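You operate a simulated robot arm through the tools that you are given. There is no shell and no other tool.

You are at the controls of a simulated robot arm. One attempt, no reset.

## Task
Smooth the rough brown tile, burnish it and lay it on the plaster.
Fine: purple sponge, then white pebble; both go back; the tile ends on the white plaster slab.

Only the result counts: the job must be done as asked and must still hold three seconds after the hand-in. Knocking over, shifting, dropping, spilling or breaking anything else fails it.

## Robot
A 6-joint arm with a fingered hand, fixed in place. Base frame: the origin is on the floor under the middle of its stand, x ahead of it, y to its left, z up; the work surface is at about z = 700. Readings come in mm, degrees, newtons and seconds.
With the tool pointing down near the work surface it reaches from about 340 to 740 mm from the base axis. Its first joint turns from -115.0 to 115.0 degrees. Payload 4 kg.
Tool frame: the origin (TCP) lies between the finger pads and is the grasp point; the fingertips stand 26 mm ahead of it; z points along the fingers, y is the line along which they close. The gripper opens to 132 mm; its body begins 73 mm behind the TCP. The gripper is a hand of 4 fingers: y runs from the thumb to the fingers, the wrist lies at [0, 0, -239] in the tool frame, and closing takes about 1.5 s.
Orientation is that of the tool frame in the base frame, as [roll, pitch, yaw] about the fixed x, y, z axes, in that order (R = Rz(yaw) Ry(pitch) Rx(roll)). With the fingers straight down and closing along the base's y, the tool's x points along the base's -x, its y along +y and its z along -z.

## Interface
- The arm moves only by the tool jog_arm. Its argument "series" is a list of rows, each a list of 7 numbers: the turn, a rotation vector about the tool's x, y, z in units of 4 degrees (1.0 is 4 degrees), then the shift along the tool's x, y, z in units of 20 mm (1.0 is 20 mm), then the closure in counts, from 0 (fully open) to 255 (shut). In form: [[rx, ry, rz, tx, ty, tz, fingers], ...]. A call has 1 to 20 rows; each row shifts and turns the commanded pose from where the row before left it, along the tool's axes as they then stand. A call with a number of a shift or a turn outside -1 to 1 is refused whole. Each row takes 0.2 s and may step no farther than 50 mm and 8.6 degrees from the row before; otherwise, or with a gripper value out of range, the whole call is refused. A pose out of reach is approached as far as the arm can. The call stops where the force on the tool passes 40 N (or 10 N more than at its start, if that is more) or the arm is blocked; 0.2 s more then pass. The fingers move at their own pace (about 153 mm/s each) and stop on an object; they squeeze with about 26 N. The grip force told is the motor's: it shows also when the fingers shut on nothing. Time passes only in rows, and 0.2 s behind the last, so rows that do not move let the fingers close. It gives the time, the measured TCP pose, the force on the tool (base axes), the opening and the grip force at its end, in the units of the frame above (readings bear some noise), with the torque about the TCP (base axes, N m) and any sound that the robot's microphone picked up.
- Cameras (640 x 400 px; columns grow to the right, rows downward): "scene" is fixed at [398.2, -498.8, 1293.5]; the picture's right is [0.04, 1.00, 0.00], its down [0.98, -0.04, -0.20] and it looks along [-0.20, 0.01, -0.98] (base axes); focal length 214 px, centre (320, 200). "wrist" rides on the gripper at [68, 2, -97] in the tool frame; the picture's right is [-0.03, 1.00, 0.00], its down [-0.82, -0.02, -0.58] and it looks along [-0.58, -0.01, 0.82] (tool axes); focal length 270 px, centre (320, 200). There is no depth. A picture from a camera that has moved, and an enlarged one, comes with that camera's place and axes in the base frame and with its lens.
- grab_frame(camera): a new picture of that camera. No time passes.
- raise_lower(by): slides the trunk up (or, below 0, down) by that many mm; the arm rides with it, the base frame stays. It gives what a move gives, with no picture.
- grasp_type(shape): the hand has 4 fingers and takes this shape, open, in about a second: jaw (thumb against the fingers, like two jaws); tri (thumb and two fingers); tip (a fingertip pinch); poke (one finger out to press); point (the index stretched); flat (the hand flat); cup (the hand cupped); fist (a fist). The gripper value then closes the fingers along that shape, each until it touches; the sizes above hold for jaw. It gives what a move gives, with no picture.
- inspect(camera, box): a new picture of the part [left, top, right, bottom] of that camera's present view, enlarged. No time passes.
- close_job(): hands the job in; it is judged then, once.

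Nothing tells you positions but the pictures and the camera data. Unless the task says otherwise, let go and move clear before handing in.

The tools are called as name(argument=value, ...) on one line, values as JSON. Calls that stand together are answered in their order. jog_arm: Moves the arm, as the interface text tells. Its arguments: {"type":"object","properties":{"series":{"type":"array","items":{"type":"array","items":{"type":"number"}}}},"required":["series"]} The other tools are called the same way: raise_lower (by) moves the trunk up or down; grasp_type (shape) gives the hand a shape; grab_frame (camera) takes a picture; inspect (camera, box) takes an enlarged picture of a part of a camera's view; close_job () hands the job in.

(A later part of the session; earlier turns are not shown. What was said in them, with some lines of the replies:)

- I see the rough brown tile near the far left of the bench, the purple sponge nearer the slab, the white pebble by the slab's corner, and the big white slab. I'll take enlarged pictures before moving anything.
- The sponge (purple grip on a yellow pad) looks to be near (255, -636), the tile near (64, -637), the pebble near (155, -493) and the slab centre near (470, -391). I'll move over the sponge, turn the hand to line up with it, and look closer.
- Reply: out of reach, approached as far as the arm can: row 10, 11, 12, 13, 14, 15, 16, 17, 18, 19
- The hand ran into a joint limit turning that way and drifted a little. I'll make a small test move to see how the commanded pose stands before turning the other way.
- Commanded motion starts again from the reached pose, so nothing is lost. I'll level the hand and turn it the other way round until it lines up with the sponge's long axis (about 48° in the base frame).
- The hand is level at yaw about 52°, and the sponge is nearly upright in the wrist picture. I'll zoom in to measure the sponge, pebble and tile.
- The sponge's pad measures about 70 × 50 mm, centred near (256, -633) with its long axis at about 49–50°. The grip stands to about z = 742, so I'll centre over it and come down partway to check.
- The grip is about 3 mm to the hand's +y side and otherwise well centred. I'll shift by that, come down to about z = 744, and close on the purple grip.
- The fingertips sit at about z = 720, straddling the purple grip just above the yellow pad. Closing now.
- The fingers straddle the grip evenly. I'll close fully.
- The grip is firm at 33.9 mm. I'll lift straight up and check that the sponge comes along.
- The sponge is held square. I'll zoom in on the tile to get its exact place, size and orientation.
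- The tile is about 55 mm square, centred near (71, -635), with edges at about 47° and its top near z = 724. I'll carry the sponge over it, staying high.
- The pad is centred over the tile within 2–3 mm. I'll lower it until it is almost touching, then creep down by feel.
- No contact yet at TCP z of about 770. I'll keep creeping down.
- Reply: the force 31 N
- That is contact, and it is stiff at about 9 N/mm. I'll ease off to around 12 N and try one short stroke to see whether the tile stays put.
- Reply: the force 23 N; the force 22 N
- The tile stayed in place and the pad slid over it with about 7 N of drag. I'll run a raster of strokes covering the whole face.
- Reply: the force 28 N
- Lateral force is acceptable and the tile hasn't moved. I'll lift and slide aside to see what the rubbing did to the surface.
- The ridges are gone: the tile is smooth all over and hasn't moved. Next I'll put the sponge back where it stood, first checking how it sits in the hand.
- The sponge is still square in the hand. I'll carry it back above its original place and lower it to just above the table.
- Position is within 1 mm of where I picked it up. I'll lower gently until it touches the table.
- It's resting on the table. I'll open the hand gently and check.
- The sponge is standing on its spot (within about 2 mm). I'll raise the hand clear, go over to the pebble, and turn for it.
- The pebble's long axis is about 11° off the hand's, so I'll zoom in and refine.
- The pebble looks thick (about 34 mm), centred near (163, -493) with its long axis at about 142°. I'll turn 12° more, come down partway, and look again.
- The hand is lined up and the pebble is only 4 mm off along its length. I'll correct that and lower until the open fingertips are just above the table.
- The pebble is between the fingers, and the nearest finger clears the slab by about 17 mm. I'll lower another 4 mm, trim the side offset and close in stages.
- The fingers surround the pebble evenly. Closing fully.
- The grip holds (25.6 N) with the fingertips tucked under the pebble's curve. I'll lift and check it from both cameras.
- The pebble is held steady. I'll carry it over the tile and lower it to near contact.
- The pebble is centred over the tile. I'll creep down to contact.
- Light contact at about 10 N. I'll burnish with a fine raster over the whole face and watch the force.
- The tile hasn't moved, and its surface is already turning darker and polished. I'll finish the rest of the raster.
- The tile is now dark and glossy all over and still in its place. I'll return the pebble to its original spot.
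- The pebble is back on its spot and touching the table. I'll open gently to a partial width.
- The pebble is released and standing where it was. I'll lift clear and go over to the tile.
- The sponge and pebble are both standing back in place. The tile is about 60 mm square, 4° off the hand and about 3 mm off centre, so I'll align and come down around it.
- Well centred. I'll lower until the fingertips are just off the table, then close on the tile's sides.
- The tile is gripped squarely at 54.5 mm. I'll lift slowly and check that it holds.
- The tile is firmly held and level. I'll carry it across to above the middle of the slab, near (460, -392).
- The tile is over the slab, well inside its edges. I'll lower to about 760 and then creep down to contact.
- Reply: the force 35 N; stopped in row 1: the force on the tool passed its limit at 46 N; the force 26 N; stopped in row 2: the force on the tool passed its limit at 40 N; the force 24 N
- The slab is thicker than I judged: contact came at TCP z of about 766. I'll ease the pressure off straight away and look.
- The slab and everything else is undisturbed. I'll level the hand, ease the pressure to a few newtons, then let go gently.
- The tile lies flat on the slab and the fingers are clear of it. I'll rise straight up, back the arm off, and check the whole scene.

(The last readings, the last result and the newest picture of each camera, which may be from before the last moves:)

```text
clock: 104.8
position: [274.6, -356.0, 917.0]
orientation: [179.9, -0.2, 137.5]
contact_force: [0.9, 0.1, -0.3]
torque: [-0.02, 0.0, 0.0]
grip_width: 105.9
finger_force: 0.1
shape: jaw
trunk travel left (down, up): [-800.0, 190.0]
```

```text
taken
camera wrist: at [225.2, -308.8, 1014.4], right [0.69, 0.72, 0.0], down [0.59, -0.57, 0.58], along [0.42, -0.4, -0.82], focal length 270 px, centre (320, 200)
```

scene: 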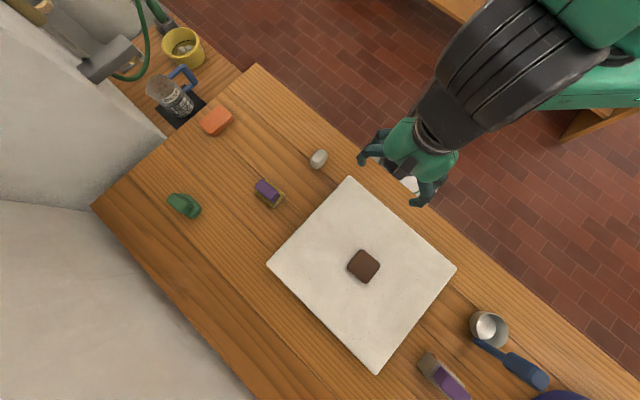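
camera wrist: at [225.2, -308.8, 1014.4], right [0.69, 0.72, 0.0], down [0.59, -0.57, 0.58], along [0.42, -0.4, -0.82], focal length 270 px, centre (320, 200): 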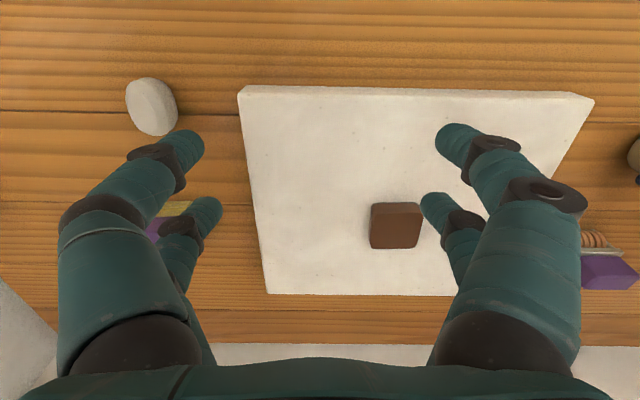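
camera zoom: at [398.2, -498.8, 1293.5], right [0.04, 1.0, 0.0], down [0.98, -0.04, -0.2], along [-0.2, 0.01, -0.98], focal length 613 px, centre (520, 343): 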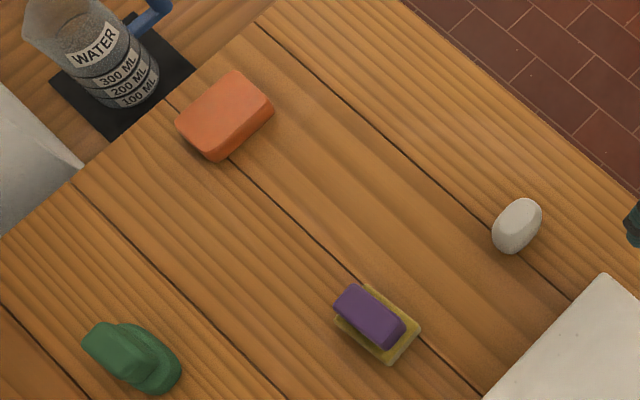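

The sponge, pebble and slab match their starting places, and the tile is near the slab's centre. I'll take one last close look at the tile's finish before handing in.

inspect(camera="scene", box=[335, 240, 391, 290])

inspect(camera="scene", box=[240, 160, 480, 400])

```text
8.00 times, centred on (363, 265) of scene
camera zoom: at [398.2, -498.8, 1293.5], right [0.04, 1.0, 0.0], down [0.98, -0.04, -0.2], along [-0.2, 0.01, -0.98], focal length 1716 px, centre (-24, -320)
```

zoom: 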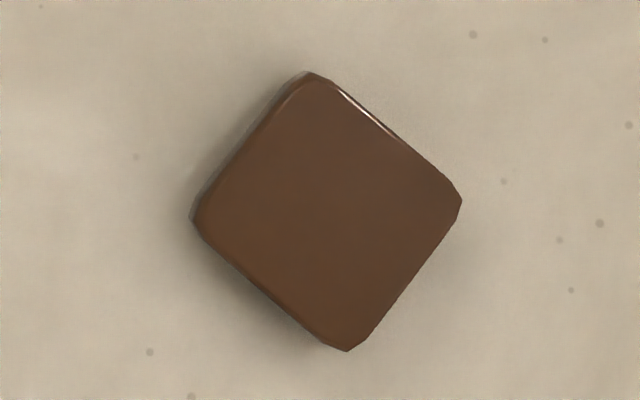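

```text
1.67 times, centred on (360, 280) of scene
camera zoom: at [398.2, -498.8, 1293.5], right [0.04, 1.0, 0.0], down [0.98, -0.04, -0.2], along [-0.2, 0.01, -0.98], focal length 358 px, centre (253, 67)
```

zoom: 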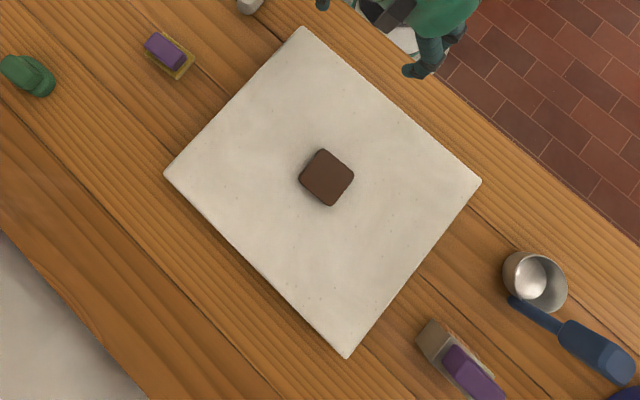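

The tile is smooth and glossy and lies flat near the middle of the slab. The sponge and pebble are back in their places, nothing else has moved, and the hand is clear, so I'm handing in.

close_job()

```text
The job is handed in.
```

The job is done and handed in. The brown tile was smoothed with the purple sponge, burnished with the white pebble, and now lies flat near the middle of the white plaster slab. The result of the judging has not come back to me.

- **Finish:** the ridges were gone after the sponge. After the pebble the whole face was dark and glossy.
- **Tools:** the pebble is within about 1 mm of its original spot and the sponge within about 2 mm. Both stood freely after release.
- **Slab contact:** the slab was thicker than I had judged, so the tile pressed on it harder than intended, with a peak of about 46 N. I eased off at once. The pictures show the slab and everything else where it was.
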